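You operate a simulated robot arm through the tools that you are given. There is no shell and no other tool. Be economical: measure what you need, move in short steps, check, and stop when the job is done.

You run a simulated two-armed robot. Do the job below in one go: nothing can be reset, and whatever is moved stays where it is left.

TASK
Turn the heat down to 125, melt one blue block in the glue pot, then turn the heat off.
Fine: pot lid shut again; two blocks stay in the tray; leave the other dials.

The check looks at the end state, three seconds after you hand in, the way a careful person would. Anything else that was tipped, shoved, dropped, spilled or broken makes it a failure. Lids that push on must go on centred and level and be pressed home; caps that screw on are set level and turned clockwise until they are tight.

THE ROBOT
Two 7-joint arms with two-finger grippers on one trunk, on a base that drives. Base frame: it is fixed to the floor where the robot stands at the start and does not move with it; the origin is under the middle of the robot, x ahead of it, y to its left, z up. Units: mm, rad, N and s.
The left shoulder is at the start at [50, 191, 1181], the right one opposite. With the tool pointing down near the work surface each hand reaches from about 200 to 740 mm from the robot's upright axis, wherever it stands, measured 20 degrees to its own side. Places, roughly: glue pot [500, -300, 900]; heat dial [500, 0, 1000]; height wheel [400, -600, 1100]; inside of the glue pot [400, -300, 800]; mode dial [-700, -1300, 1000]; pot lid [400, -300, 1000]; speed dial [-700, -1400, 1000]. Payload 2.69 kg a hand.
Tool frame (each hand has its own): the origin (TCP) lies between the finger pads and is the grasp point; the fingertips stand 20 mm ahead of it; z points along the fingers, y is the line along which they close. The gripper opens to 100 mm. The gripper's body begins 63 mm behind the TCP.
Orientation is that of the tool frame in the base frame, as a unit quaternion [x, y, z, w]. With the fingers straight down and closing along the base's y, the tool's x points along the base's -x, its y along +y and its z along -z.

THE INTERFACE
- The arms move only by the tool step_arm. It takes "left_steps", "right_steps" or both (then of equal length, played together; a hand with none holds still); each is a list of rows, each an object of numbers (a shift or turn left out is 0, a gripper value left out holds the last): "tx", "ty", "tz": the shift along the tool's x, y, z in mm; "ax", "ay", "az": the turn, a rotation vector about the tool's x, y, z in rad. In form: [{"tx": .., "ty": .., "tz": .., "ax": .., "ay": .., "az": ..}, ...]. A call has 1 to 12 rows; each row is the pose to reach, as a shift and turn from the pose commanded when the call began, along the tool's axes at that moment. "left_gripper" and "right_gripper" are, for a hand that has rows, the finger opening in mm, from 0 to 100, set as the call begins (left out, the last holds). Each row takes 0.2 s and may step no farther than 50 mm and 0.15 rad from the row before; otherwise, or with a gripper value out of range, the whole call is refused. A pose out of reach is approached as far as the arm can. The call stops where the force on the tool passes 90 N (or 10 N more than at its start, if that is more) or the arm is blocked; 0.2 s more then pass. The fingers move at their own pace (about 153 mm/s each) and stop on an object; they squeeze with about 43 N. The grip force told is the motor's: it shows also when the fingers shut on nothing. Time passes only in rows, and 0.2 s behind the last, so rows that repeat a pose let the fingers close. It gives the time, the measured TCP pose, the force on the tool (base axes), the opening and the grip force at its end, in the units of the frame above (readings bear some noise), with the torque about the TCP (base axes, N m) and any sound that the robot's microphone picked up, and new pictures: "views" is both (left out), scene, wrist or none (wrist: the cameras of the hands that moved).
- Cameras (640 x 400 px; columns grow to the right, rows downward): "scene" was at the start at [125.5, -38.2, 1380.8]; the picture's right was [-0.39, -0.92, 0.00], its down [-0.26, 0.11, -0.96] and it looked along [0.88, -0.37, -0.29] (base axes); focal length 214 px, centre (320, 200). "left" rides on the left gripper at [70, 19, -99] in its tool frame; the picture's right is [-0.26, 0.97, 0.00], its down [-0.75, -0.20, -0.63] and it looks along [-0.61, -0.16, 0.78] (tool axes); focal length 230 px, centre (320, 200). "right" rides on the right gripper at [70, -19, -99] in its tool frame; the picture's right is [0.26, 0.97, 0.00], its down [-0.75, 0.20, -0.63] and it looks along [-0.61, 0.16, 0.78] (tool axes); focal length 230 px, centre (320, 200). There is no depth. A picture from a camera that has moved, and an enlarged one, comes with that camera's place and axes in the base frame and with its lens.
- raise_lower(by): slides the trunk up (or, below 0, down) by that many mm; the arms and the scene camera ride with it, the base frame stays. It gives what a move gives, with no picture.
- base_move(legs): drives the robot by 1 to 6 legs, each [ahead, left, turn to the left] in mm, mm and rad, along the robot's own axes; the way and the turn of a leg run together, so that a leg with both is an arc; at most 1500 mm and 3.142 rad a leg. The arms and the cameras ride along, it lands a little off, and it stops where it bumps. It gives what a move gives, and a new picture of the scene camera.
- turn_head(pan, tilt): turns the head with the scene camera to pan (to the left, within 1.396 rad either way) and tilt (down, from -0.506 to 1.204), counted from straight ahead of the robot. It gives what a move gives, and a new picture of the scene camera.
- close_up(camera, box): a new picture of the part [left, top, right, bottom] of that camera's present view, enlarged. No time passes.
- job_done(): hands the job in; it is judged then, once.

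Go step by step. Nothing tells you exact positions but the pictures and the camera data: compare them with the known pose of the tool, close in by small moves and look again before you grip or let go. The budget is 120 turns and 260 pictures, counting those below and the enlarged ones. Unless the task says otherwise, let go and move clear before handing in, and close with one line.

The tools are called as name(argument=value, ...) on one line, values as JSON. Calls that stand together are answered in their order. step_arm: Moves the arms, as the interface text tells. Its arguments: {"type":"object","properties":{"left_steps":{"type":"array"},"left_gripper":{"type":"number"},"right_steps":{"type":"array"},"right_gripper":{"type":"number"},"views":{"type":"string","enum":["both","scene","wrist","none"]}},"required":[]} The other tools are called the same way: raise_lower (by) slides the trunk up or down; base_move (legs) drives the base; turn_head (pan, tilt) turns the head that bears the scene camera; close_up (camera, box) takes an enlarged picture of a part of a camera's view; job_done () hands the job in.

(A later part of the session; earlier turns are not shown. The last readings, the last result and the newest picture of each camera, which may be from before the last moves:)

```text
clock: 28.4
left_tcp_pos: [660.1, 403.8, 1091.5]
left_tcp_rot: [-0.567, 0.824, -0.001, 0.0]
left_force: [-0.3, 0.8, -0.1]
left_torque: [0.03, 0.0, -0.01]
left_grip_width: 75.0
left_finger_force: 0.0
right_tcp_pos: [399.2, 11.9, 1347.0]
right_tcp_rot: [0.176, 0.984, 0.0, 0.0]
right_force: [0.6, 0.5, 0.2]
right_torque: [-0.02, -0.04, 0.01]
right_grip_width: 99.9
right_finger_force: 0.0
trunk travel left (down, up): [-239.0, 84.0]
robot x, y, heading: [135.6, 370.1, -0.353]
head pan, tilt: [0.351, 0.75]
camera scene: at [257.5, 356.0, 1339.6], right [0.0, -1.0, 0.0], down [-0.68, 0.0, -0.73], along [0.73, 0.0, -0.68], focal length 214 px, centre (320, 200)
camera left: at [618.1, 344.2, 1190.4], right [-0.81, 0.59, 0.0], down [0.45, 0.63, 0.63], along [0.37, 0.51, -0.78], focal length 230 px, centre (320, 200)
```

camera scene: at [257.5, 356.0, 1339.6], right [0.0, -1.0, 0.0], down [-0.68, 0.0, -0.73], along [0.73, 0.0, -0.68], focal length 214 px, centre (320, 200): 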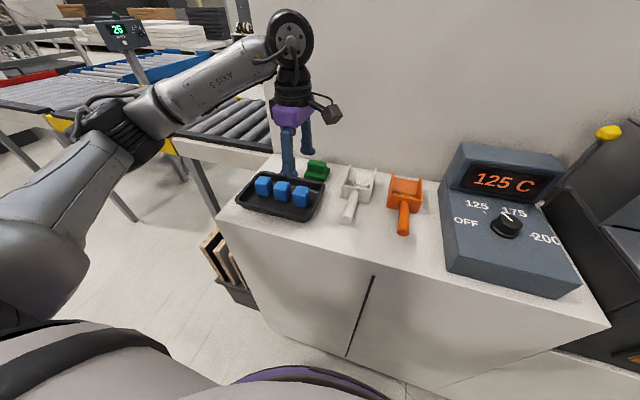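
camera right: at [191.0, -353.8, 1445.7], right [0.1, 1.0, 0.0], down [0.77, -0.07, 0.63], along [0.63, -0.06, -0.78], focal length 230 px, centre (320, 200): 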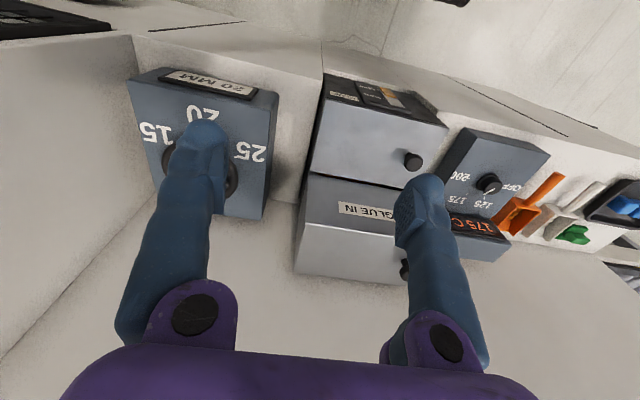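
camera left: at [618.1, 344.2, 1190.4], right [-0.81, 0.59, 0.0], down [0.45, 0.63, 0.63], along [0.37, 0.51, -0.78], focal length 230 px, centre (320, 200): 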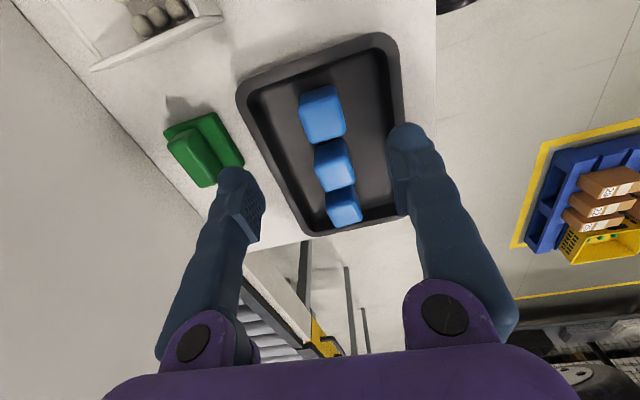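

The block is centred between the fingers apart from about 5 mm along the row. I'll correct that and go down.

step_arm(left_steps=[{"tx": 5, "ty": 2, "tz": 30}, {"tx": 5, "ty": 2, "tz": 60}, {"tx": 5, "ty": 2, "tz": 80}, {"tx": 5, "ty": 2, "tz": 80}], left_gripper=70)

close_up(camera="scene", box=[220, 110, 370, 230])

```text
clock: 29.4
left_tcp_pos: [655.9, 398.5, 1013.0]
left_tcp_rot: [-0.567, 0.824, 0.0, 0.0]
left_force: [0.6, 0.1, 0.2]
left_torque: [0.0, 0.01, 0.0]
left_grip_width: 70.1
left_finger_force: 0.2
right_tcp_pos: [399.3, 11.8, 1346.9]
right_tcp_rot: [0.176, 0.984, 0.001, 0.001]
right_force: [0.3, -0.4, -0.3]
right_torque: [0.0, -0.02, 0.01]
right_grip_width: 99.9
right_finger_force: 0.1
trunk travel left (down, up): [-239.0, 84.0]
robot x, y, heading: [141.5, 369.5, -0.354]
head pan, tilt: [0.351, 0.75]
camera scene: at [257.9, 356.1, 1339.5], right [0.0, -1.0, 0.0], down [-0.68, 0.0, -0.73], along [0.73, 0.0, -0.68], focal length 214 px, centre (320, 200)
camera left: at [613.7, 340.2, 1112.0], right [-0.81, 0.59, 0.0], down [0.45, 0.63, 0.63], along [0.37, 0.51, -0.78], focal length 230 px, centre (320, 200)
```

scene: 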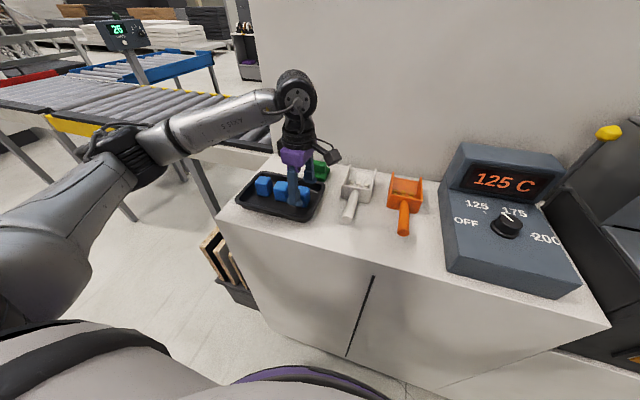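
left: 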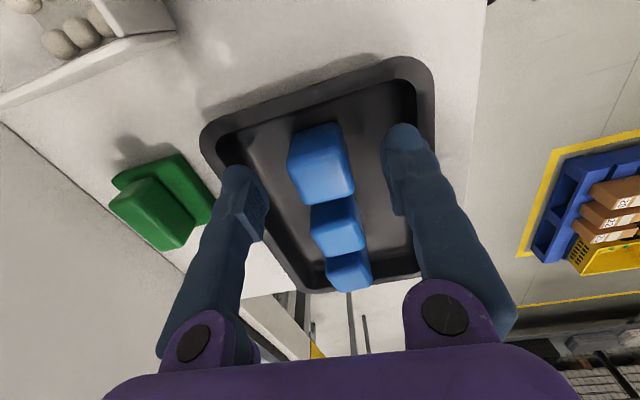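

```text
3.33 times, centred on (295, 170) of scene
camera zoom: at [257.9, 356.1, 1339.5], right [0.0, -1.0, 0.0], down [-0.68, 0.0, -0.73], along [0.73, 0.0, -0.68], focal length 715 px, centre (403, 300)
```

zoom: 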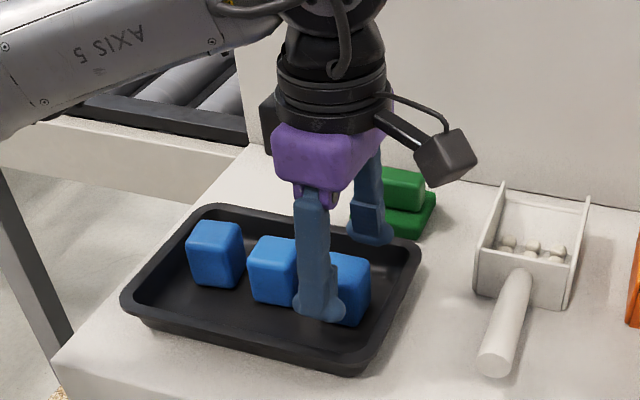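

close_up(camera="left", box=[200, 50, 440, 300])

```text
1.60 times, centred on (320, 175) of left
camera zoom: at [613.7, 340.2, 1112.0], right [-0.81, 0.59, 0.0], down [0.45, 0.63, 0.63], along [0.37, 0.51, -0.78], focal length 368 px, centre (320, 240)
```

zoom: 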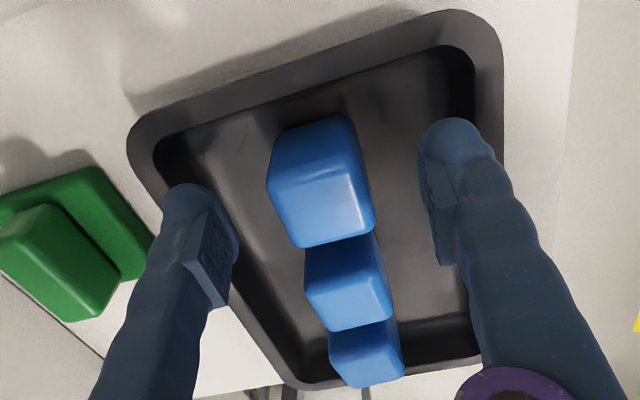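

The top face centre is about 8 mm further along +n, so I'll correct that, go down to gripping height and close.

step_arm(left_steps=[{"tx": -8, "ty": 2, "tz": 0}, {"tx": -8, "ty": 2, "tz": 14}, {"tx": -8, "ty": 2, "tz": 28}, {"tx": -8, "ty": 2, "tz": 28}], left_gripper=70, views="wrist")

```text
clock: 30.4
left_tcp_pos: [656.1, 407.0, 984.1]
left_tcp_rot: [-0.567, 0.824, -0.001, 0.0]
left_force: [0.0, -0.5, 0.6]
left_torque: [-0.01, -0.02, -0.01]
left_grip_width: 70.4
left_finger_force: 0.0
right_tcp_pos: [399.7, 12.5, 1346.6]
right_tcp_rot: [0.176, 0.984, 0.0, 0.0]
right_force: [0.1, -0.9, -0.2]
right_torque: [0.02, -0.01, 0.03]
right_grip_width: 99.9
right_finger_force: 0.0
trunk travel left (down, up): [-239.0, 84.0]
robot x, y, heading: [139.3, 370.8, -0.354]
head pan, tilt: [0.351, 0.75]
camera left: at [614.9, 348.5, 1083.3], right [-0.81, 0.59, 0.0], down [0.45, 0.63, 0.63], along [0.37, 0.51, -0.78], focal length 230 px, centre (320, 200)
```

left: 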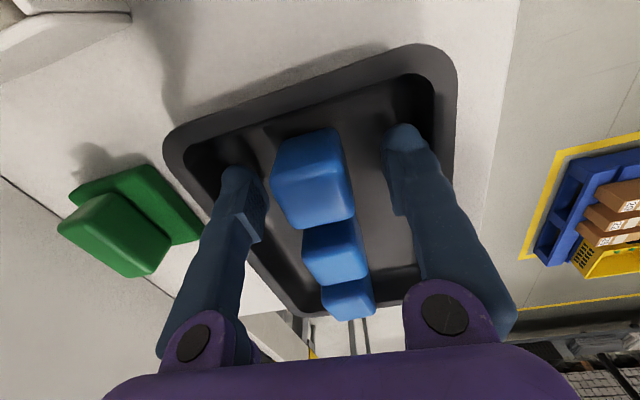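

The block is well centred. I'll close on it.

step_arm(left_steps=[{"tz": 0}, {"tz": 0}, {"tz": 0}], left_gripper=0, views="none")

step_arm(left_steps=[{"tz": -15}, {"tz": -50}, {"tz": -90}, {"tz": -130}, {"tz": -170}, {"tz": -200}, {"tz": -200}], views="both")

```text
clock: 31.2
left_tcp_pos: [656.2, 406.3, 984.1]
left_tcp_rot: [-0.567, 0.824, 0.0, 0.0]
left_force: [0.4, 0.5, -0.6]
left_torque: [0.03, -0.01, -0.01]
left_grip_width: 34.4
left_finger_force: 42.9
right_tcp_pos: [400.7, 12.2, 1347.4]
right_tcp_rot: [0.176, 0.984, 0.0, 0.0]
right_force: [0.1, 0.7, 0.3]
right_torque: [0.0, 0.01, -0.01]
right_grip_width: 100.2
right_finger_force: 0.0
trunk travel left (down, up): [-239.0, 84.0]
robot x, y, heading: [142.3, 373.4, -0.355]
head pan, tilt: [0.351, 0.75]
```

```text
clock: 32.8
left_tcp_pos: [653.8, 406.0, 1185.4]
left_tcp_rot: [-0.566, 0.824, 0.0, -0.001]
left_force: [-0.3, -0.4, -1.1]
left_torque: [-0.02, 0.01, -0.05]
left_grip_width: 34.4
left_finger_force: 42.8
right_tcp_pos: [401.2, 11.7, 1346.6]
right_tcp_rot: [0.176, 0.984, 0.0, 0.0]
right_force: [-0.7, -0.1, 0.5]
right_torque: [-0.01, -0.02, -0.01]
right_grip_width: 100.0
right_finger_force: 0.1
trunk travel left (down, up): [-239.0, 84.0]
robot x, y, heading: [137.4, 368.1, -0.353]
head pan, tilt: [0.351, 0.75]
camera scene: at [258.3, 356.2, 1339.4], right [0.0, -1.0, 0.0], down [-0.68, 0.0, -0.73], along [0.73, 0.0, -0.68], focal length 214 px, centre (320, 200)
camera left: at [613.2, 347.2, 1283.8], right [-0.81, 0.59, 0.0], down [0.45, 0.63, 0.63], along [0.37, 0.51, -0.78], focal length 230 px, centre (320, 200)
```

scene: 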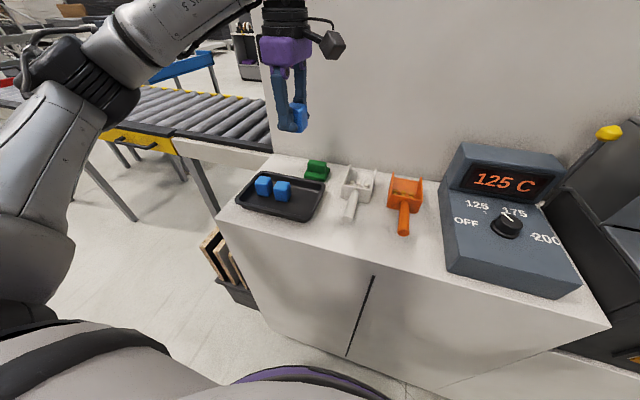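
left: 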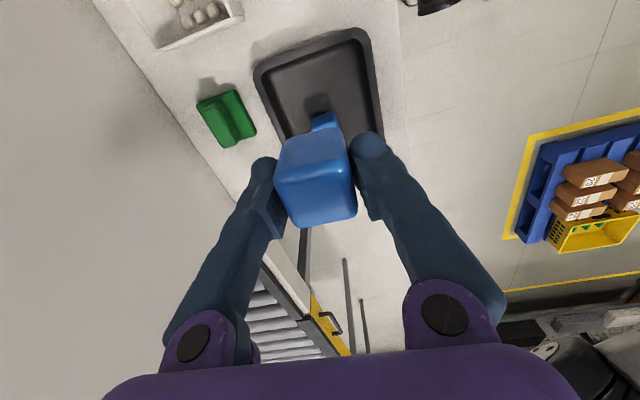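

I have the block, and two stay in the tray. I'll drive right to the pot.

base_move(legs=[[0, -450, 0]])

turn_head(pan=-0.1, tilt=0.75)

step_arm(right_steps=[{"tz": 1}], views="wrist")

```text
clock: 37.3
left_tcp_pos: [501.8, -7.8, 1184.5]
left_tcp_rot: [-0.569, 0.822, 0.0, 0.0]
left_force: [0.1, 0.3, -0.4]
left_torque: [0.0, 0.01, 0.0]
left_grip_width: 34.3
left_finger_force: 42.7
right_tcp_pos: [248.1, -401.9, 1346.4]
right_tcp_rot: [0.174, 0.985, 0.0, 0.0]
right_force: [-0.5, 0.3, -0.3]
right_torque: [-0.01, -0.01, -0.02]
right_grip_width: 100.1
right_finger_force: 0.1
trunk travel left (down, up): [-239.0, 84.0]
robot x, y, heading: [-14.3, -40.8, -0.351]
head pan, tilt: [0.351, 0.75]
camera scene: at [105.2, -58.7, 1339.5], right [0.0, -1.0, 0.0], down [-0.68, 0.0, -0.73], along [0.73, 0.0, -0.68], focal length 214 px, centre (320, 200)
```

scene: 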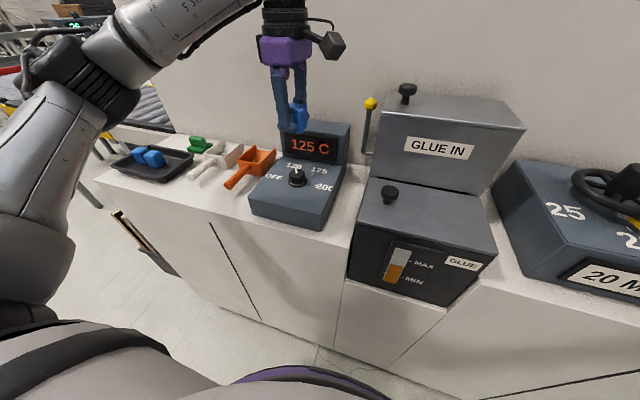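

```text
clock: 38.2
left_tcp_pos: [501.1, -9.2, 1184.3]
left_tcp_rot: [-0.569, 0.823, 0.001, 0.0]
left_force: [-1.0, 0.7, -0.7]
left_torque: [-0.04, 0.0, -0.02]
left_grip_width: 34.5
left_finger_force: 43.5
right_tcp_pos: [248.5, -402.3, 1347.1]
right_tcp_rot: [0.175, 0.985, -0.001, 0.0]
right_force: [-0.1, -0.1, 0.0]
right_torque: [0.01, 0.03, -0.01]
right_grip_width: 99.8
right_finger_force: 0.0
trunk travel left (down, up): [-239.0, 84.0]
robot x, y, heading: [-14.7, -42.8, -0.346]
head pan, tilt: [-0.099, 0.75]
camera scene: at [97.0, -94.6, 1339.5], right [-0.44, -0.9, 0.0], down [-0.61, 0.3, -0.73], along [0.66, -0.32, -0.68], focal length 214 px, centre (320, 200)
```

scene: 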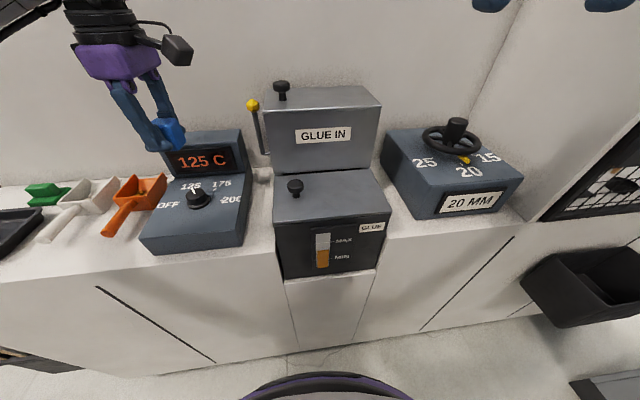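

```text
clock: 38.6
left_tcp_pos: [500.8, -8.9, 1185.1]
left_tcp_rot: [-0.568, 0.823, 0.0, 0.001]
left_force: [-0.1, -0.5, 0.3]
left_torque: [0.04, 0.02, -0.02]
left_grip_width: 34.3
left_finger_force: 43.2
right_tcp_pos: [248.6, -402.3, 1345.6]
right_tcp_rot: [0.175, 0.985, 0.0, 0.0]
right_force: [-1.0, 0.5, 0.0]
right_torque: [0.0, 0.05, 0.02]
right_grip_width: 100.0
right_finger_force: 0.1
trunk travel left (down, up): [-239.0, 84.0]
robot x, y, heading: [-13.2, -42.7, -0.352]
head pan, tilt: [-0.099, 0.75]
camera right: at [178.4, -396.1, 1444.8], right [0.09, 1.0, 0.0], down [0.77, -0.07, 0.63], along [0.63, -0.06, -0.78], focal length 230 px, centre (320, 200)
```

right: 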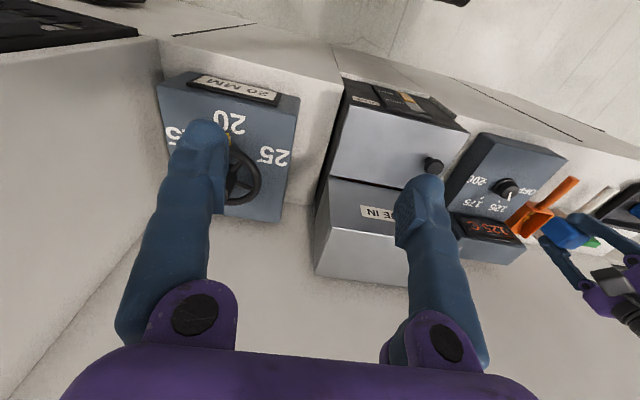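

The right hand goes above the pot lid knob for a look.

step_arm(right_steps=[{"tx": -12, "ty": 36, "tz": 10}, {"tx": -25, "ty": 72, "tz": 20}, {"tx": -40, "ty": 108, "tz": 45}, {"tx": -55, "ty": 144, "tz": 70}, {"tx": -70, "ty": 180, "tz": 95}, {"tx": -85, "ty": 216, "tz": 120}, {"tx": -95, "ty": 250, "tz": 145}, {"tx": -95, "ty": 250, "tz": 165}, {"tx": -95, "ty": 250, "tz": 165}], right_gripper=70)

close_up(camera="scene", box=[240, 70, 410, 290])

close_up(camera="right", box=[180, 0, 440, 220])

```text
clock: 40.6
left_tcp_pos: [500.9, -9.0, 1184.5]
left_tcp_rot: [-0.568, 0.823, -0.001, -0.001]
left_force: [-0.3, 0.5, -0.4]
left_torque: [-0.04, -0.02, -0.03]
left_grip_width: 34.6
left_finger_force: 43.3
right_tcp_pos: [424.2, -199.5, 1179.7]
right_tcp_rot: [0.175, 0.985, 0.0, 0.0]
right_force: [0.6, -0.5, 0.7]
right_torque: [-0.02, -0.01, 0.0]
right_grip_width: 70.2
right_finger_force: 0.1
trunk travel left (down, up): [-239.0, 84.0]
robot x, y, heading: [-10.3, -42.2, -0.351]
head pan, tilt: [-0.099, 0.75]
camera scene: at [97.0, -94.2, 1339.5], right [-0.44, -0.9, 0.0], down [-0.61, 0.3, -0.73], along [0.66, -0.32, -0.68], focal length 214 px, centre (320, 200)
camera right: at [353.4, -193.3, 1278.8], right [0.09, 1.0, 0.0], down [0.77, -0.07, 0.63], along [0.63, -0.06, -0.78], focal length 230 px, centre (320, 200)
```

scene: 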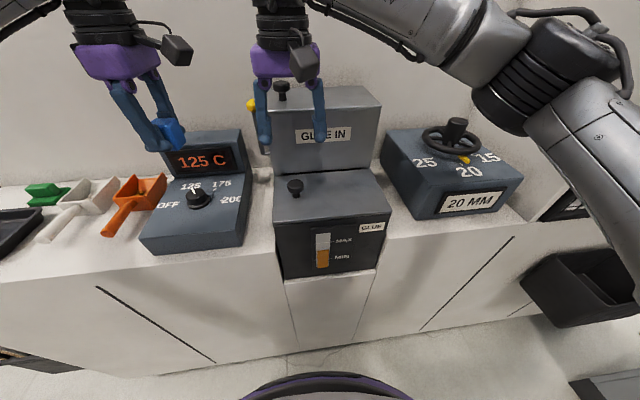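
right: 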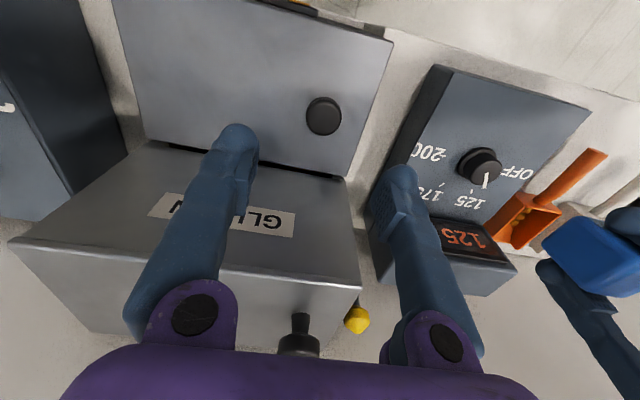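

```text
1.82 times, centred on (325, 180) of scene
camera zoom: at [97.0, -94.2, 1339.5], right [-0.44, -0.9, 0.0], down [-0.61, 0.3, -0.73], along [0.66, -0.32, -0.68], focal length 390 px, centre (311, 236)
```

zoom: 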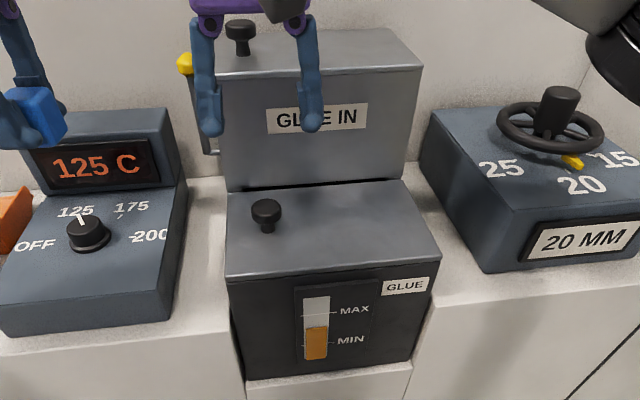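

```text
1.82 times, centred on (310, 110) of right
camera zoom: at [353.4, -193.3, 1278.8], right [0.09, 1.0, 0.0], down [0.77, -0.07, 0.63], along [0.63, -0.06, -0.78], focal length 418 px, centre (338, 364)
```

zoom: 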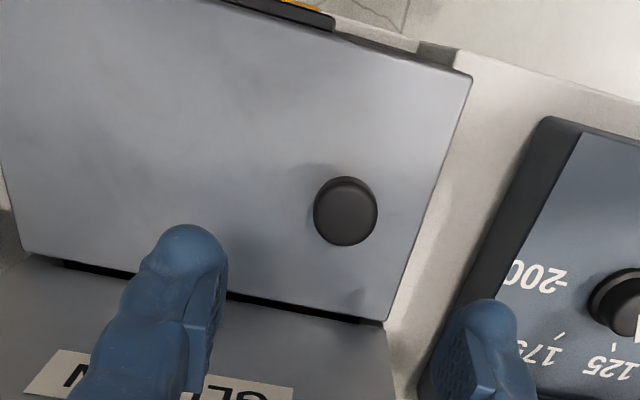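

The lid knob head is at about [427, -198, 1066], mid-depth and 49 mm from the lid's left edge, so the lid is probably hinged on its right side. I'll go down and grip it.

step_arm(right_steps=[{"tx": -1, "ty": 2, "tz": 40, "az": -0.03}, {"tx": -2, "ty": 2.5, "tz": 80, "az": -0.038}, {"tx": -2, "ty": 2.5, "tz": 105, "az": -0.038}, {"tx": -2, "ty": 2.5, "tz": 118, "az": -0.038}, {"tx": -2, "ty": 2.5, "tz": 118, "az": -0.038}], right_gripper=60)

close_up(camera="scene", box=[240, 70, 410, 290])

```text
clock: 41.8
left_tcp_pos: [500.8, -9.3, 1185.1]
left_tcp_rot: [-0.569, 0.823, 0.001, 0.0]
left_force: [0.3, -0.3, 0.3]
left_torque: [0.01, -0.02, -0.03]
left_grip_width: 34.2
left_finger_force: 42.6
right_tcp_pos: [427.0, -197.0, 1062.0]
right_tcp_rot: [0.156, 0.988, 0.0, -0.001]
right_force: [-0.4, -0.7, -0.3]
right_torque: [-0.04, 0.04, 0.04]
right_grip_width: 60.0
right_finger_force: 0.0
trunk travel left (down, up): [-239.0, 84.0]
robot x, y, heading: [-11.8, -45.3, -0.352]
head pan, tilt: [-0.099, 0.75]
camera scene: at [96.9, -94.7, 1339.5], right [-0.44, -0.9, 0.0], down [-0.61, 0.3, -0.73], along [0.66, -0.32, -0.68], focal length 214 px, centre (320, 200)
camera right: at [356.1, -194.4, 1161.7], right [0.05, 1.0, 0.0], down [0.78, -0.04, 0.63], along [0.63, -0.03, -0.78], focal length 230 px, centre (320, 200)
```

scene: 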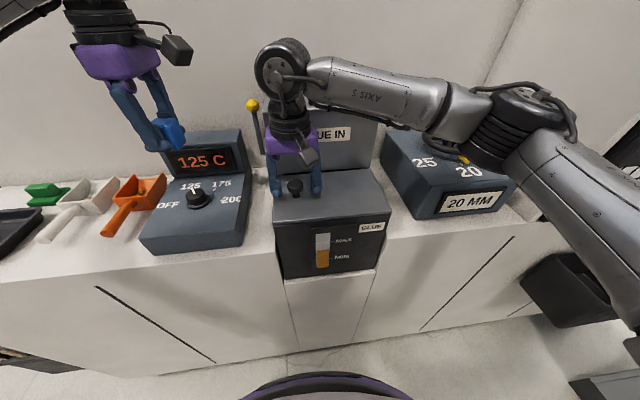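
right: 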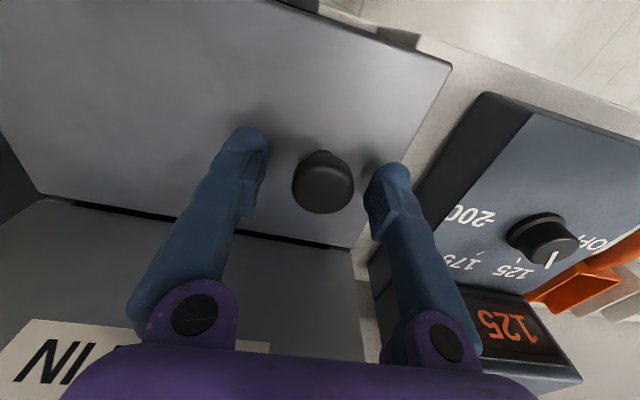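

```text
1.82 times, centred on (325, 180) of scene
camera zoom: at [96.9, -94.7, 1339.5], right [-0.44, -0.9, 0.0], down [-0.61, 0.3, -0.73], along [0.66, -0.32, -0.68], focal length 390 px, centre (311, 236)
```

zoom: 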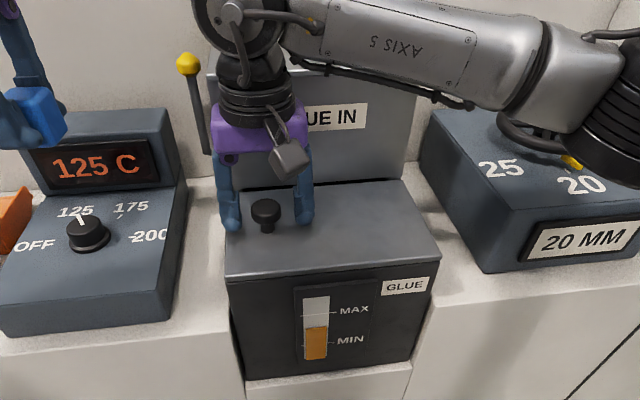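

The elbow of the right arm hangs near the height wheel. I'll lift off, raise the trunk, shift the base left for clearance, and turn the right hand so it closes fore-and-aft, letting the knob pivot in the fingers as the lid swings.

step_arm(right_steps=[{"tz": -40}, {"tz": -80}, {"tz": -118}], right_gripper=60, views="none")

raise_lower(by=80)

base_move(legs=[[0, 90, 0]])

step_arm(right_steps=[{"az": 0.14}, {"az": 0.28}, {"az": 0.42}, {"az": 0.56}, {"az": 0.7}, {"az": 0.84}, {"az": 0.98}, {"az": 1.12}, {"az": 1.26}, {"az": 1.4}, {"az": 1.54}, {"az": 1.57}], right_gripper=60)

```text
clock: 42.6
left_tcp_pos: [500.9, -8.4, 1183.6]
left_tcp_rot: [-0.569, 0.823, -0.001, 0.0]
left_force: [0.4, 0.2, -0.6]
left_torque: [0.0, -0.02, 0.0]
left_grip_width: 34.4
left_finger_force: 43.3
right_tcp_pos: [425.9, -197.5, 1179.5]
right_tcp_rot: [0.156, 0.988, 0.0, 0.0]
right_force: [0.1, -0.4, 0.4]
right_torque: [0.01, -0.02, 0.01]
right_grip_width: 60.2
right_finger_force: 0.1
trunk travel left (down, up): [-239.0, 84.0]
robot x, y, heading: [-12.3, -43.6, -0.349]
head pan, tilt: [-0.099, 0.75]
```

```text
clock: 43.7
left_tcp_pos: [501.1, -8.2, 1264.2]
left_tcp_rot: [-0.568, 0.823, 0.0, 0.0]
left_force: [0.0, 0.3, -0.1]
left_torque: [-0.02, -0.03, 0.01]
left_grip_width: 34.4
left_finger_force: 42.8
right_tcp_pos: [426.8, -198.7, 1258.9]
right_tcp_rot: [0.156, 0.988, 0.0, 0.001]
right_force: [-0.3, 0.1, 1.4]
right_torque: [-0.02, 0.0, 0.01]
right_grip_width: 60.2
right_finger_force: 0.0
trunk travel left (down, up): [-319.0, 4.0]
robot x, y, heading: [-13.3, -40.6, -0.357]
head pan, tilt: [-0.099, 0.75]
```

```text
clock: 45.2
left_tcp_pos: [532.5, 76.1, 1265.1]
left_tcp_rot: [-0.567, 0.823, 0.0, 0.0]
left_force: [-0.5, 0.2, -0.7]
left_torque: [-0.01, 0.01, -0.03]
left_grip_width: 34.3
left_finger_force: 43.5
right_tcp_pos: [457.6, -114.1, 1259.1]
right_tcp_rot: [0.157, 0.988, 0.0, 0.0]
right_force: [0.4, 0.3, 0.4]
right_torque: [-0.01, 0.02, -0.01]
right_grip_width: 60.1
right_finger_force: 0.0
trunk travel left (down, up): [-319.0, 4.0]
robot x, y, heading: [17.1, 42.2, -0.355]
head pan, tilt: [-0.099, 0.75]
camera scene: at [128.2, -9.6, 1419.5], right [-0.44, -0.9, 0.0], down [-0.61, 0.3, -0.73], along [0.66, -0.32, -0.68], focal length 214 px, centre (320, 200)
```

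scene: 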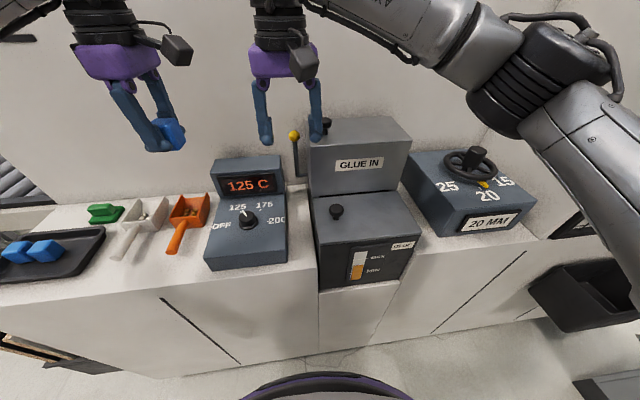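

```text
clock: 47.8
left_tcp_pos: [531.4, 76.0, 1264.5]
left_tcp_rot: [-0.568, 0.823, 0.0, 0.0]
left_force: [-0.1, 0.4, -0.8]
left_torque: [-0.02, 0.0, 0.0]
left_grip_width: 34.5
left_finger_force: 42.7
right_tcp_pos: [457.4, -112.8, 1258.7]
right_tcp_rot: [0.81, 0.587, 0.0, 0.0]
right_force: [-0.4, -0.7, 0.3]
right_torque: [-0.02, -0.02, 0.01]
right_grip_width: 60.1
right_finger_force: 0.1
trunk travel left (down, up): [-319.0, 4.0]
robot x, y, heading: [18.8, 41.5, -0.356]
head pan, tilt: [-0.099, 0.75]
camera scene: at [128.1, -9.8, 1419.5], right [-0.44, -0.9, 0.0], down [-0.61, 0.3, -0.73], along [0.66, -0.32, -0.68], focal length 214 px, centre (320, 200)
camera right: at [463.6, -41.5, 1358.1], right [1.0, -0.06, 0.0], down [-0.04, -0.78, 0.63], along [-0.03, -0.63, -0.78], focal length 230 px, centre (320, 200)
```

scene: 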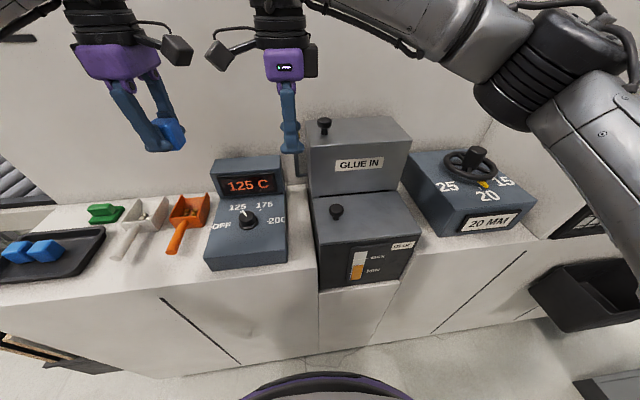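
right: 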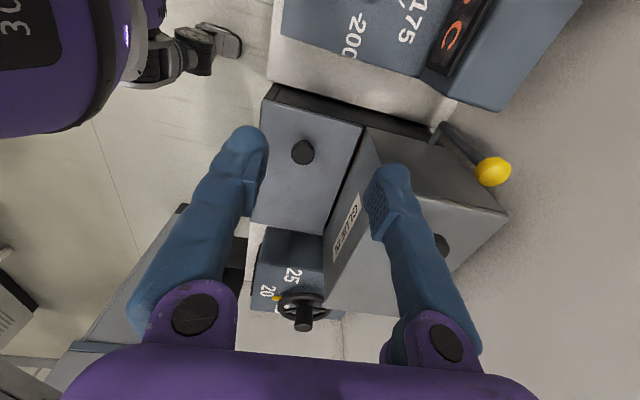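

The turn worked. I'll move above the lid knob and down to near grip height, then check.

step_arm(right_steps=[{"tx": -30, "ty": -1, "tz": 20}, {"tx": -60, "ty": -2, "tz": 40}, {"tx": -90, "ty": -2.6, "tz": 65}, {"tx": -90, "ty": -2.6, "tz": 105}, {"tx": -90, "ty": -2.6, "tz": 145}, {"tx": -90, "ty": -2.6, "tz": 165}, {"tx": -90, "ty": -2.6, "tz": 165}], right_gripper=60)

```text
clock: 49.4
left_tcp_pos: [532.2, 76.4, 1263.4]
left_tcp_rot: [-0.568, 0.823, 0.0, 0.0]
left_force: [0.1, 0.1, -1.2]
left_torque: [-0.01, 0.01, 0.0]
left_grip_width: 34.5
left_finger_force: 43.0
right_tcp_pos: [427.7, -200.0, 1095.6]
right_tcp_rot: [0.809, 0.588, 0.0, -0.001]
right_force: [0.1, -0.1, 0.7]
right_torque: [-0.01, 0.02, -0.01]
right_grip_width: 60.3
right_finger_force: 0.1
trunk travel left (down, up): [-319.0, 4.0]
robot x, y, heading: [14.6, 39.4, -0.352]
head pan, tilt: [-0.099, 0.75]
camera scene: at [128.1, -9.7, 1419.5], right [-0.44, -0.9, 0.0], down [-0.61, 0.3, -0.73], along [0.66, -0.32, -0.68], focal length 214 px, centre (320, 200)
camera right: at [433.2, -127.9, 1194.1], right [1.0, -0.05, 0.0], down [-0.04, -0.78, 0.63], along [-0.03, -0.63, -0.78], focal length 230 px, centre (320, 200)
```

scene: 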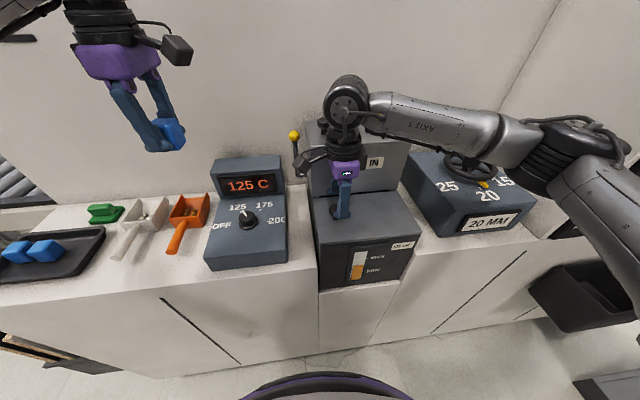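
right: 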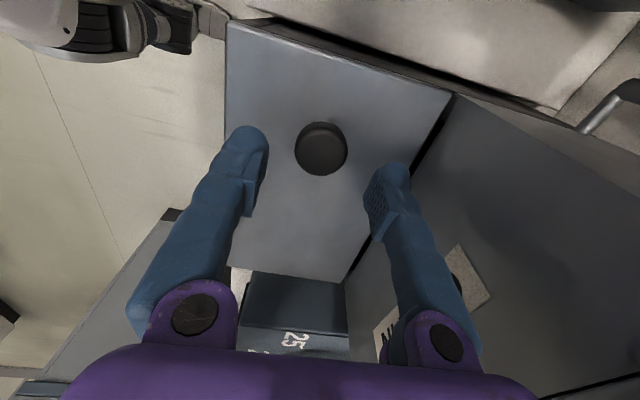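

step_arm(right_steps=[{"tx": 4, "tz": 17}, {"tx": 4, "tz": 34}, {"tx": 4, "tz": 34}], right_gripper=60, views="wrist")

step_arm(right_steps=[{"tz": 0}, {"tz": 0}, {"tz": 0}], right_gripper=0, views="both")

```text
clock: 50.2
left_tcp_pos: [531.8, 77.2, 1264.4]
left_tcp_rot: [-0.568, 0.823, 0.0, -0.001]
left_force: [0.8, 0.5, -0.5]
left_torque: [0.05, 0.0, 0.03]
left_grip_width: 34.0
left_finger_force: 42.9
right_tcp_pos: [429.5, -196.0, 1062.2]
right_tcp_rot: [0.809, 0.588, -0.001, 0.0]
right_force: [-0.6, 0.3, -0.1]
right_torque: [0.02, -0.01, 0.0]
right_grip_width: 60.1
right_finger_force: 0.1
trunk travel left (down, up): [-319.0, 4.0]
robot x, y, heading: [15.8, 44.6, -0.353]
head pan, tilt: [-0.099, 0.75]
camera right: at [435.3, -123.6, 1160.9], right [1.0, -0.05, 0.0], down [-0.04, -0.78, 0.63], along [-0.03, -0.63, -0.78], focal length 230 px, centre (320, 200)
```

right: 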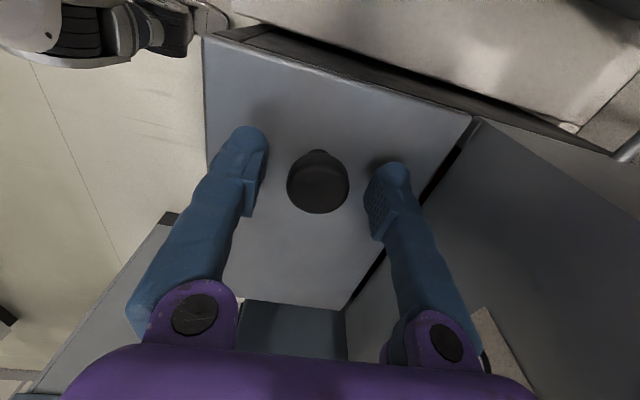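

```text
clock: 51.0
left_tcp_pos: [532.2, 76.6, 1264.7]
left_tcp_rot: [-0.568, 0.823, 0.0, 0.001]
left_force: [0.1, -0.4, -0.7]
left_torque: [0.02, -0.01, -0.01]
left_grip_width: 34.3
left_finger_force: 42.8
right_tcp_pos: [428.5, -195.3, 1061.5]
right_tcp_rot: [0.808, 0.588, 0.0, -0.002]
right_force: [-6.8, 3.0, -6.9]
right_torque: [0.72, -0.13, 0.04]
right_grip_width: 28.8
right_finger_force: 45.6
trunk travel left (down, up): [-319.0, 4.0]
robot x, y, heading: [19.4, 44.4, -0.354]
head pan, tilt: [-0.099, 0.75]
camera scene: at [127.6, -9.9, 1419.4], right [-0.44, -0.9, 0.0], down [-0.61, 0.3, -0.73], along [0.66, -0.32, -0.68], focal length 214 px, centre (320, 200)
camera right: at [434.6, -123.6, 1160.7], right [1.0, -0.05, 0.0], down [-0.04, -0.78, 0.63], along [-0.03, -0.63, -0.78], focal length 230 px, centre (320, 200)
```

scene: 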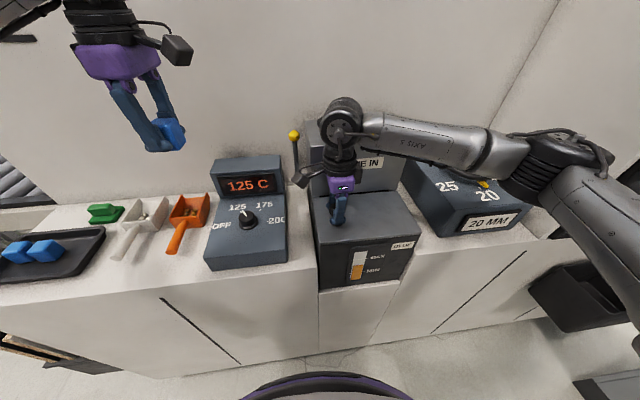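
right: 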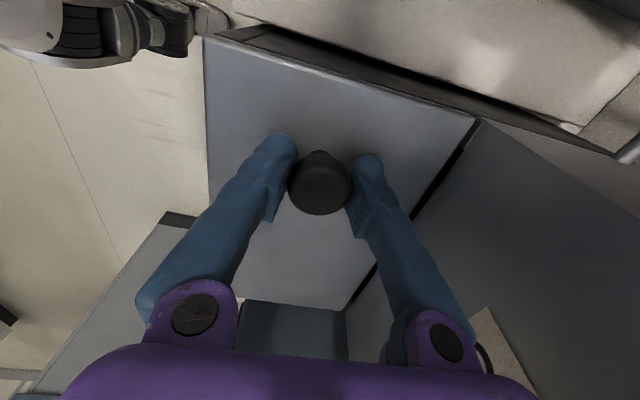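

Gripped at 28.8 mm. I'll do a small test lift along the expected arc (right-side hinge).

step_arm(right_steps=[{"tx": -1, "tz": -7}, {"tx": -2.6, "tz": -14.6}, {"tx": -4.4, "tz": -22}, {"tx": -6.3, "tz": -29}, {"tx": -6.3, "tz": -29}], views="both")

close_up(camera="scene", box=[270, 80, 460, 310])

```text
clock: 52.2
left_tcp_pos: [531.3, 75.5, 1264.3]
left_tcp_rot: [-0.568, 0.823, 0.0, -0.001]
left_force: [-0.5, -0.1, -0.6]
left_torque: [0.01, 0.0, 0.0]
left_grip_width: 34.6
left_finger_force: 42.8
right_tcp_pos: [427.3, -202.1, 1089.3]
right_tcp_rot: [0.809, 0.587, -0.001, 0.0]
right_force: [-6.7, 1.6, -10.0]
right_torque: [1.15, -0.27, 0.04]
right_grip_width: 28.3
right_finger_force: 45.1
trunk travel left (down, up): [-319.0, 4.0]
robot x, y, heading: [14.8, 42.0, -0.351]
head pan, tilt: [-0.099, 0.75]
camera scene: at [127.8, -10.1, 1419.5], right [-0.44, -0.9, 0.0], down [-0.61, 0.3, -0.73], along [0.66, -0.32, -0.68], focal length 214 px, centre (320, 200)
camera right: at [432.5, -129.6, 1188.6], right [1.0, -0.05, 0.0], down [-0.04, -0.78, 0.63], along [-0.03, -0.63, -0.78], focal length 230 px, centre (320, 200)
```

scene: 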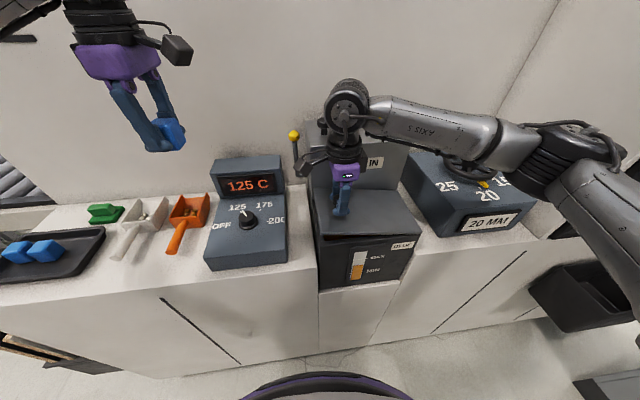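
right: 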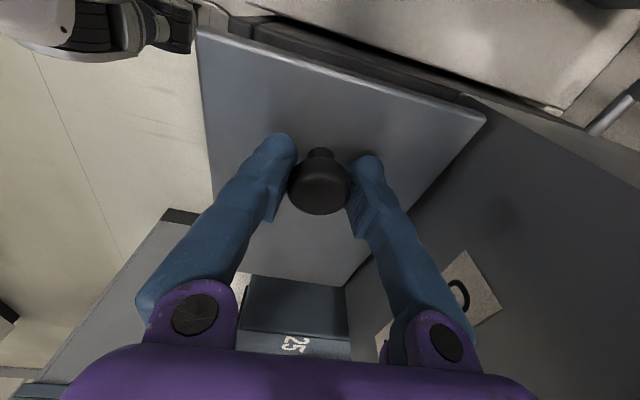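

```text
1.74 times, centred on (365, 195) of scene
camera zoom: at [127.8, -10.1, 1419.5], right [-0.44, -0.9, 0.0], down [-0.61, 0.3, -0.73], along [0.66, -0.32, -0.68], focal length 373 px, centre (242, 209)
```

zoom: 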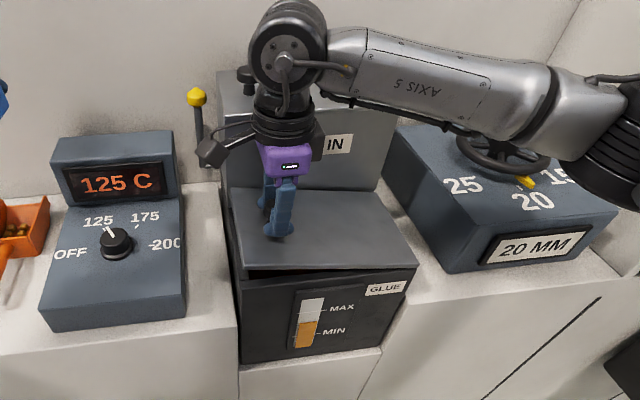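

The lid swings on its right-hand hinge as expected. I'll continue the arc.

step_arm(right_steps=[{"tx": -9.3, "tz": -24.3}, {"tx": -21.9, "tz": -47}, {"tx": -37.5, "tz": -67.7}, {"tx": -55.9, "tz": -86}, {"tx": -55.9, "tz": -86}], views="both")

```text
clock: 53.4
left_tcp_pos: [534.0, 74.6, 1265.1]
left_tcp_rot: [-0.568, 0.823, 0.0, 0.0]
left_force: [0.4, -0.1, -0.7]
left_torque: [0.02, -0.04, -0.01]
left_grip_width: 34.2
left_finger_force: 42.5
right_tcp_pos: [409.4, -255.9, 1174.3]
right_tcp_rot: [0.808, 0.589, 0.0, 0.0]
right_force: [4.2, -2.2, -10.6]
right_torque: [0.77, -0.21, 0.02]
right_grip_width: 27.9
right_finger_force: 45.7
trunk travel left (down, up): [-319.0, 4.0]
robot x, y, heading: [19.7, 43.9, -0.357]
head pan, tilt: [-0.099, 0.75]
camera scene: at [129.6, -11.0, 1419.3], right [-0.44, -0.9, 0.0], down [-0.61, 0.3, -0.73], along [0.66, -0.32, -0.68], focal length 214 px, centre (320, 200)
camera right: at [414.8, -184.0, 1273.4], right [1.0, -0.05, 0.0], down [-0.04, -0.78, 0.63], along [-0.04, -0.63, -0.78], focal length 230 px, centre (320, 200)
```

scene: 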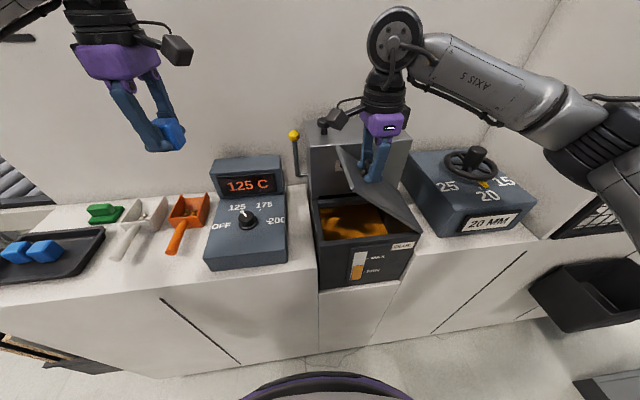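
right: 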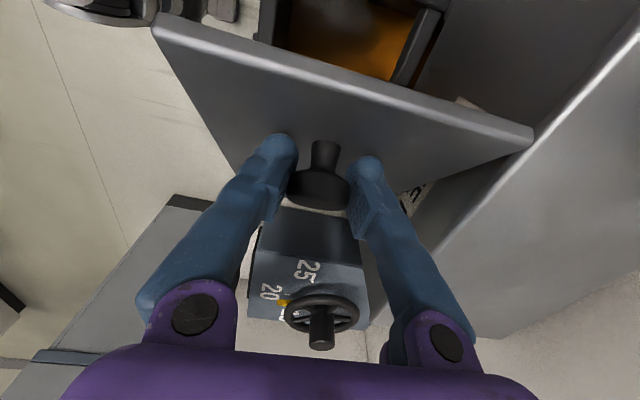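

step_arm(right_steps=[{"tx": -20.7, "tz": -15.8}, {"tx": -43.4, "tz": -28.3}, {"tx": -67.7, "tz": -37.7}, {"tx": -93, "tz": -43.5}, {"tx": -118.9, "tz": -45.7}, {"tx": -118.9, "tz": -45.7}], views="both")

```text
clock: 54.8
left_tcp_pos: [533.5, 75.3, 1262.7]
left_tcp_rot: [-0.568, 0.823, 0.0, 0.0]
left_force: [0.4, -0.1, -0.8]
left_torque: [-0.01, -0.05, 0.0]
left_grip_width: 34.2
left_finger_force: 43.4
right_tcp_pos: [372.9, -367.5, 1219.0]
right_tcp_rot: [0.808, 0.589, -0.002, -0.002]
right_force: [2.0, 4.8, -26.7]
right_torque: [1.13, -0.26, 0.1]
right_grip_width: 27.7
right_finger_force: 45.1
trunk travel left (down, up): [-319.0, 4.0]
robot x, y, heading: [13.5, 42.1, -0.348]
head pan, tilt: [-0.099, 0.75]
camera scene: at [130.3, -11.0, 1419.0], right [-0.44, -0.9, 0.0], down [-0.62, 0.3, -0.73], along [0.66, -0.32, -0.68], focal length 214 px, centre (320, 200)
camera right: at [378.5, -295.6, 1318.6], right [1.0, -0.05, -0.01], down [-0.04, -0.78, 0.63], along [-0.04, -0.63, -0.78], focal length 230 px, centre (320, 200)
```

scene: 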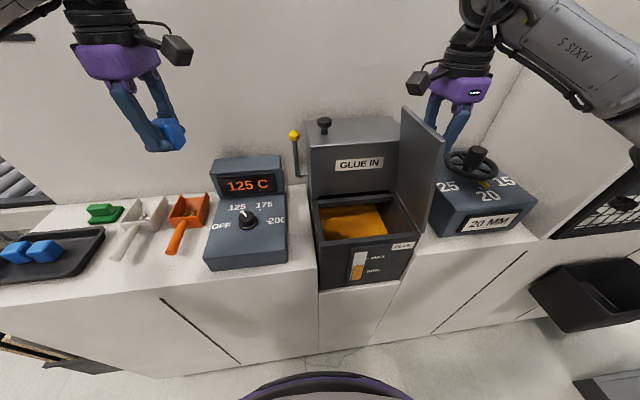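
right: 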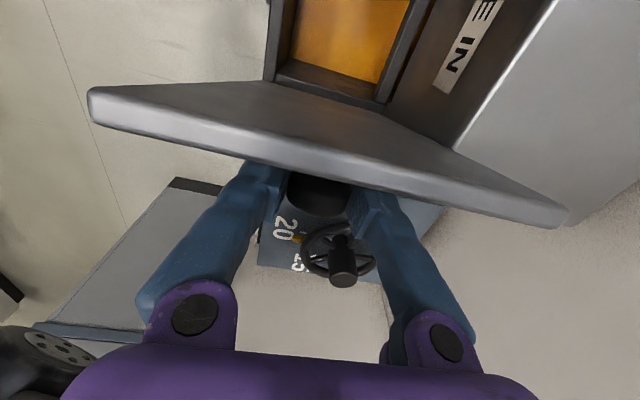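

The lid stands nearly open and the glue is visible. I'll hold it with the right hand and measure the opening.

close_up(camera="scene", box=[290, 90, 450, 300])

```text
1.90 times, centred on (370, 195) of scene
camera zoom: at [130.3, -11.0, 1419.0], right [-0.44, -0.9, 0.0], down [-0.62, 0.3, -0.73], along [0.66, -0.32, -0.68], focal length 408 px, centre (225, 210)
```

zoom: 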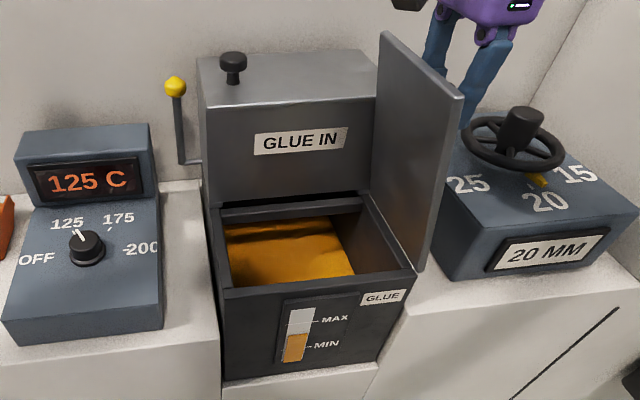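

The cavity centre is about [409, -261], but the right hand's camera would crowd the left hand there. I'll take the lid past vertical and see if it stays by itself.

step_arm(right_steps=[{"tx": -13, "tz": 0}, {"tx": -26, "tz": 1.5}, {"tx": -39, "tz": 3.5}, {"tx": -51, "tz": 6.5}, {"tx": -51, "tz": 6.5}], views="both")

```text
clock: 56.0
left_tcp_pos: [532.6, 77.0, 1263.0]
left_tcp_rot: [-0.568, 0.823, 0.0, -0.001]
left_force: [-0.3, 0.3, -0.4]
left_torque: [-0.01, 0.0, 0.04]
left_grip_width: 34.4
left_finger_force: 43.3
right_tcp_pos: [356.5, -414.8, 1214.7]
right_tcp_rot: [0.809, 0.588, 0.0, 0.0]
right_force: [-3.3, 9.7, -11.5]
right_torque: [1.07, -0.22, 0.17]
right_grip_width: 27.3
right_finger_force: 44.7
trunk travel left (down, up): [-319.0, 4.0]
robot x, y, heading: [15.6, 43.9, -0.348]
head pan, tilt: [-0.099, 0.75]
camera scene: at [128.3, -9.3, 1419.6], right [-0.44, -0.9, 0.0], down [-0.61, 0.3, -0.73], along [0.66, -0.32, -0.68], focal length 214 px, centre (320, 200)
camera right: at [362.1, -343.9, 1314.4], right [1.0, -0.05, 0.0], down [-0.04, -0.78, 0.63], along [-0.03, -0.63, -0.78], focal length 230 px, centre (320, 200)
```

scene: 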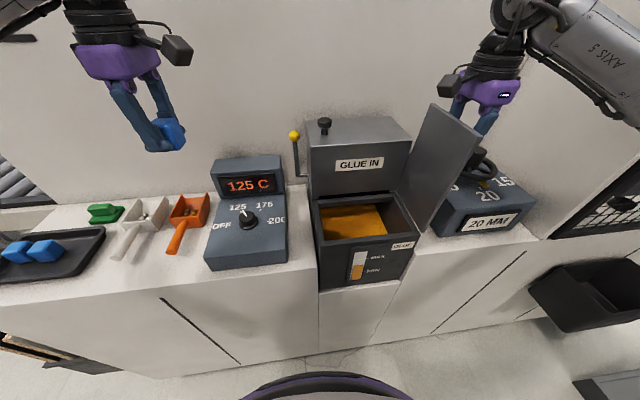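
right: 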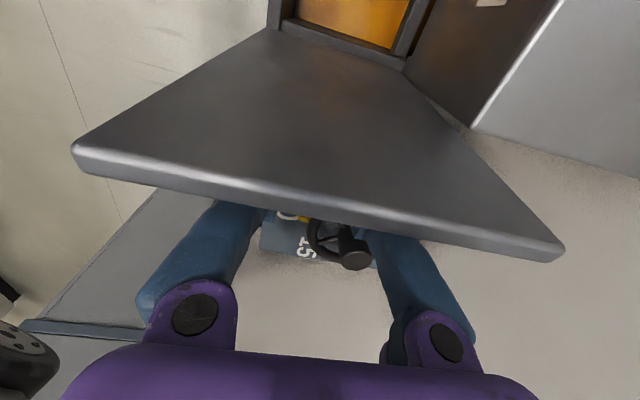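

The lid holds at about 97° in the grip. I'll bring the left hand low, then sideways over the left part of the cavity at about [422, -221].

step_arm(left_steps=[{"tx": 25, "ty": 0, "tz": 32}, {"tx": 50, "ty": -1, "tz": 64}, {"tx": 75, "ty": -1, "tz": 96}, {"tx": 110, "ty": -1, "tz": 128}, {"tx": 155, "ty": -1, "tz": 128}, {"tx": 200, "ty": -1, "tz": 128}, {"tx": 200, "ty": -1, "tz": 128}], views="both")

```text
clock: 57.6
left_tcp_pos: [462.5, -110.0, 1137.9]
left_tcp_rot: [-0.569, 0.822, 0.0, 0.001]
left_force: [0.0, 0.2, -1.0]
left_torque: [0.04, 0.03, 0.01]
left_grip_width: 34.5
left_finger_force: 42.9
right_tcp_pos: [356.6, -414.3, 1215.9]
right_tcp_rot: [0.809, 0.588, 0.0, 0.001]
right_force: [-0.3, -0.3, 3.1]
right_torque: [0.01, -0.01, -0.02]
right_grip_width: 26.9
right_finger_force: 44.7
trunk travel left (down, up): [-319.0, 4.0]
robot x, y, heading: [18.2, 38.6, -0.355]
head pan, tilt: [-0.099, 0.75]
camera scene: at [128.0, -9.1, 1419.6], right [-0.44, -0.9, 0.0], down [-0.61, 0.3, -0.73], along [0.66, -0.32, -0.68], focal length 214 px, centre (320, 200)
camera left: at [420.7, -167.7, 1235.9], right [-0.81, 0.58, 0.0], down [0.45, 0.63, 0.63], along [0.37, 0.51, -0.78], focal length 230 px, centre (320, 200)
```

scene: 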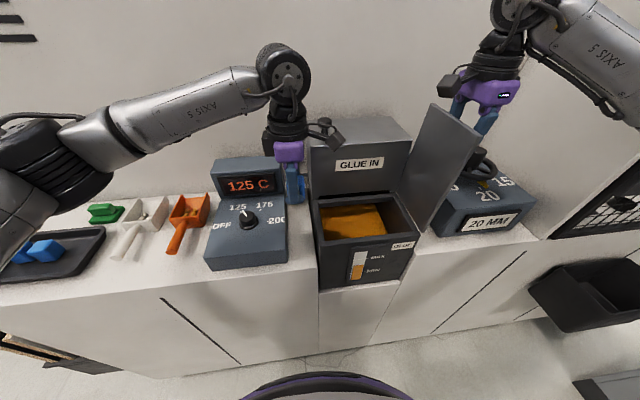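
left: 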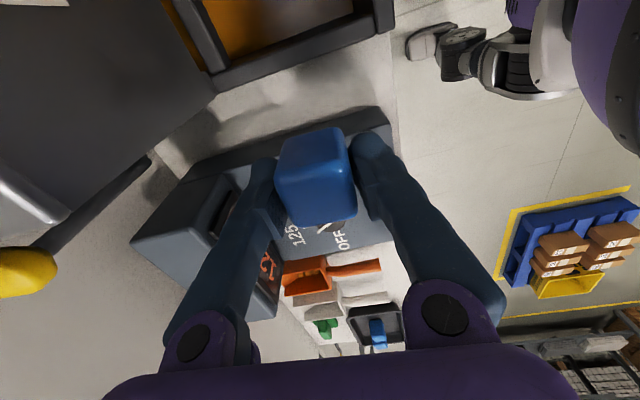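

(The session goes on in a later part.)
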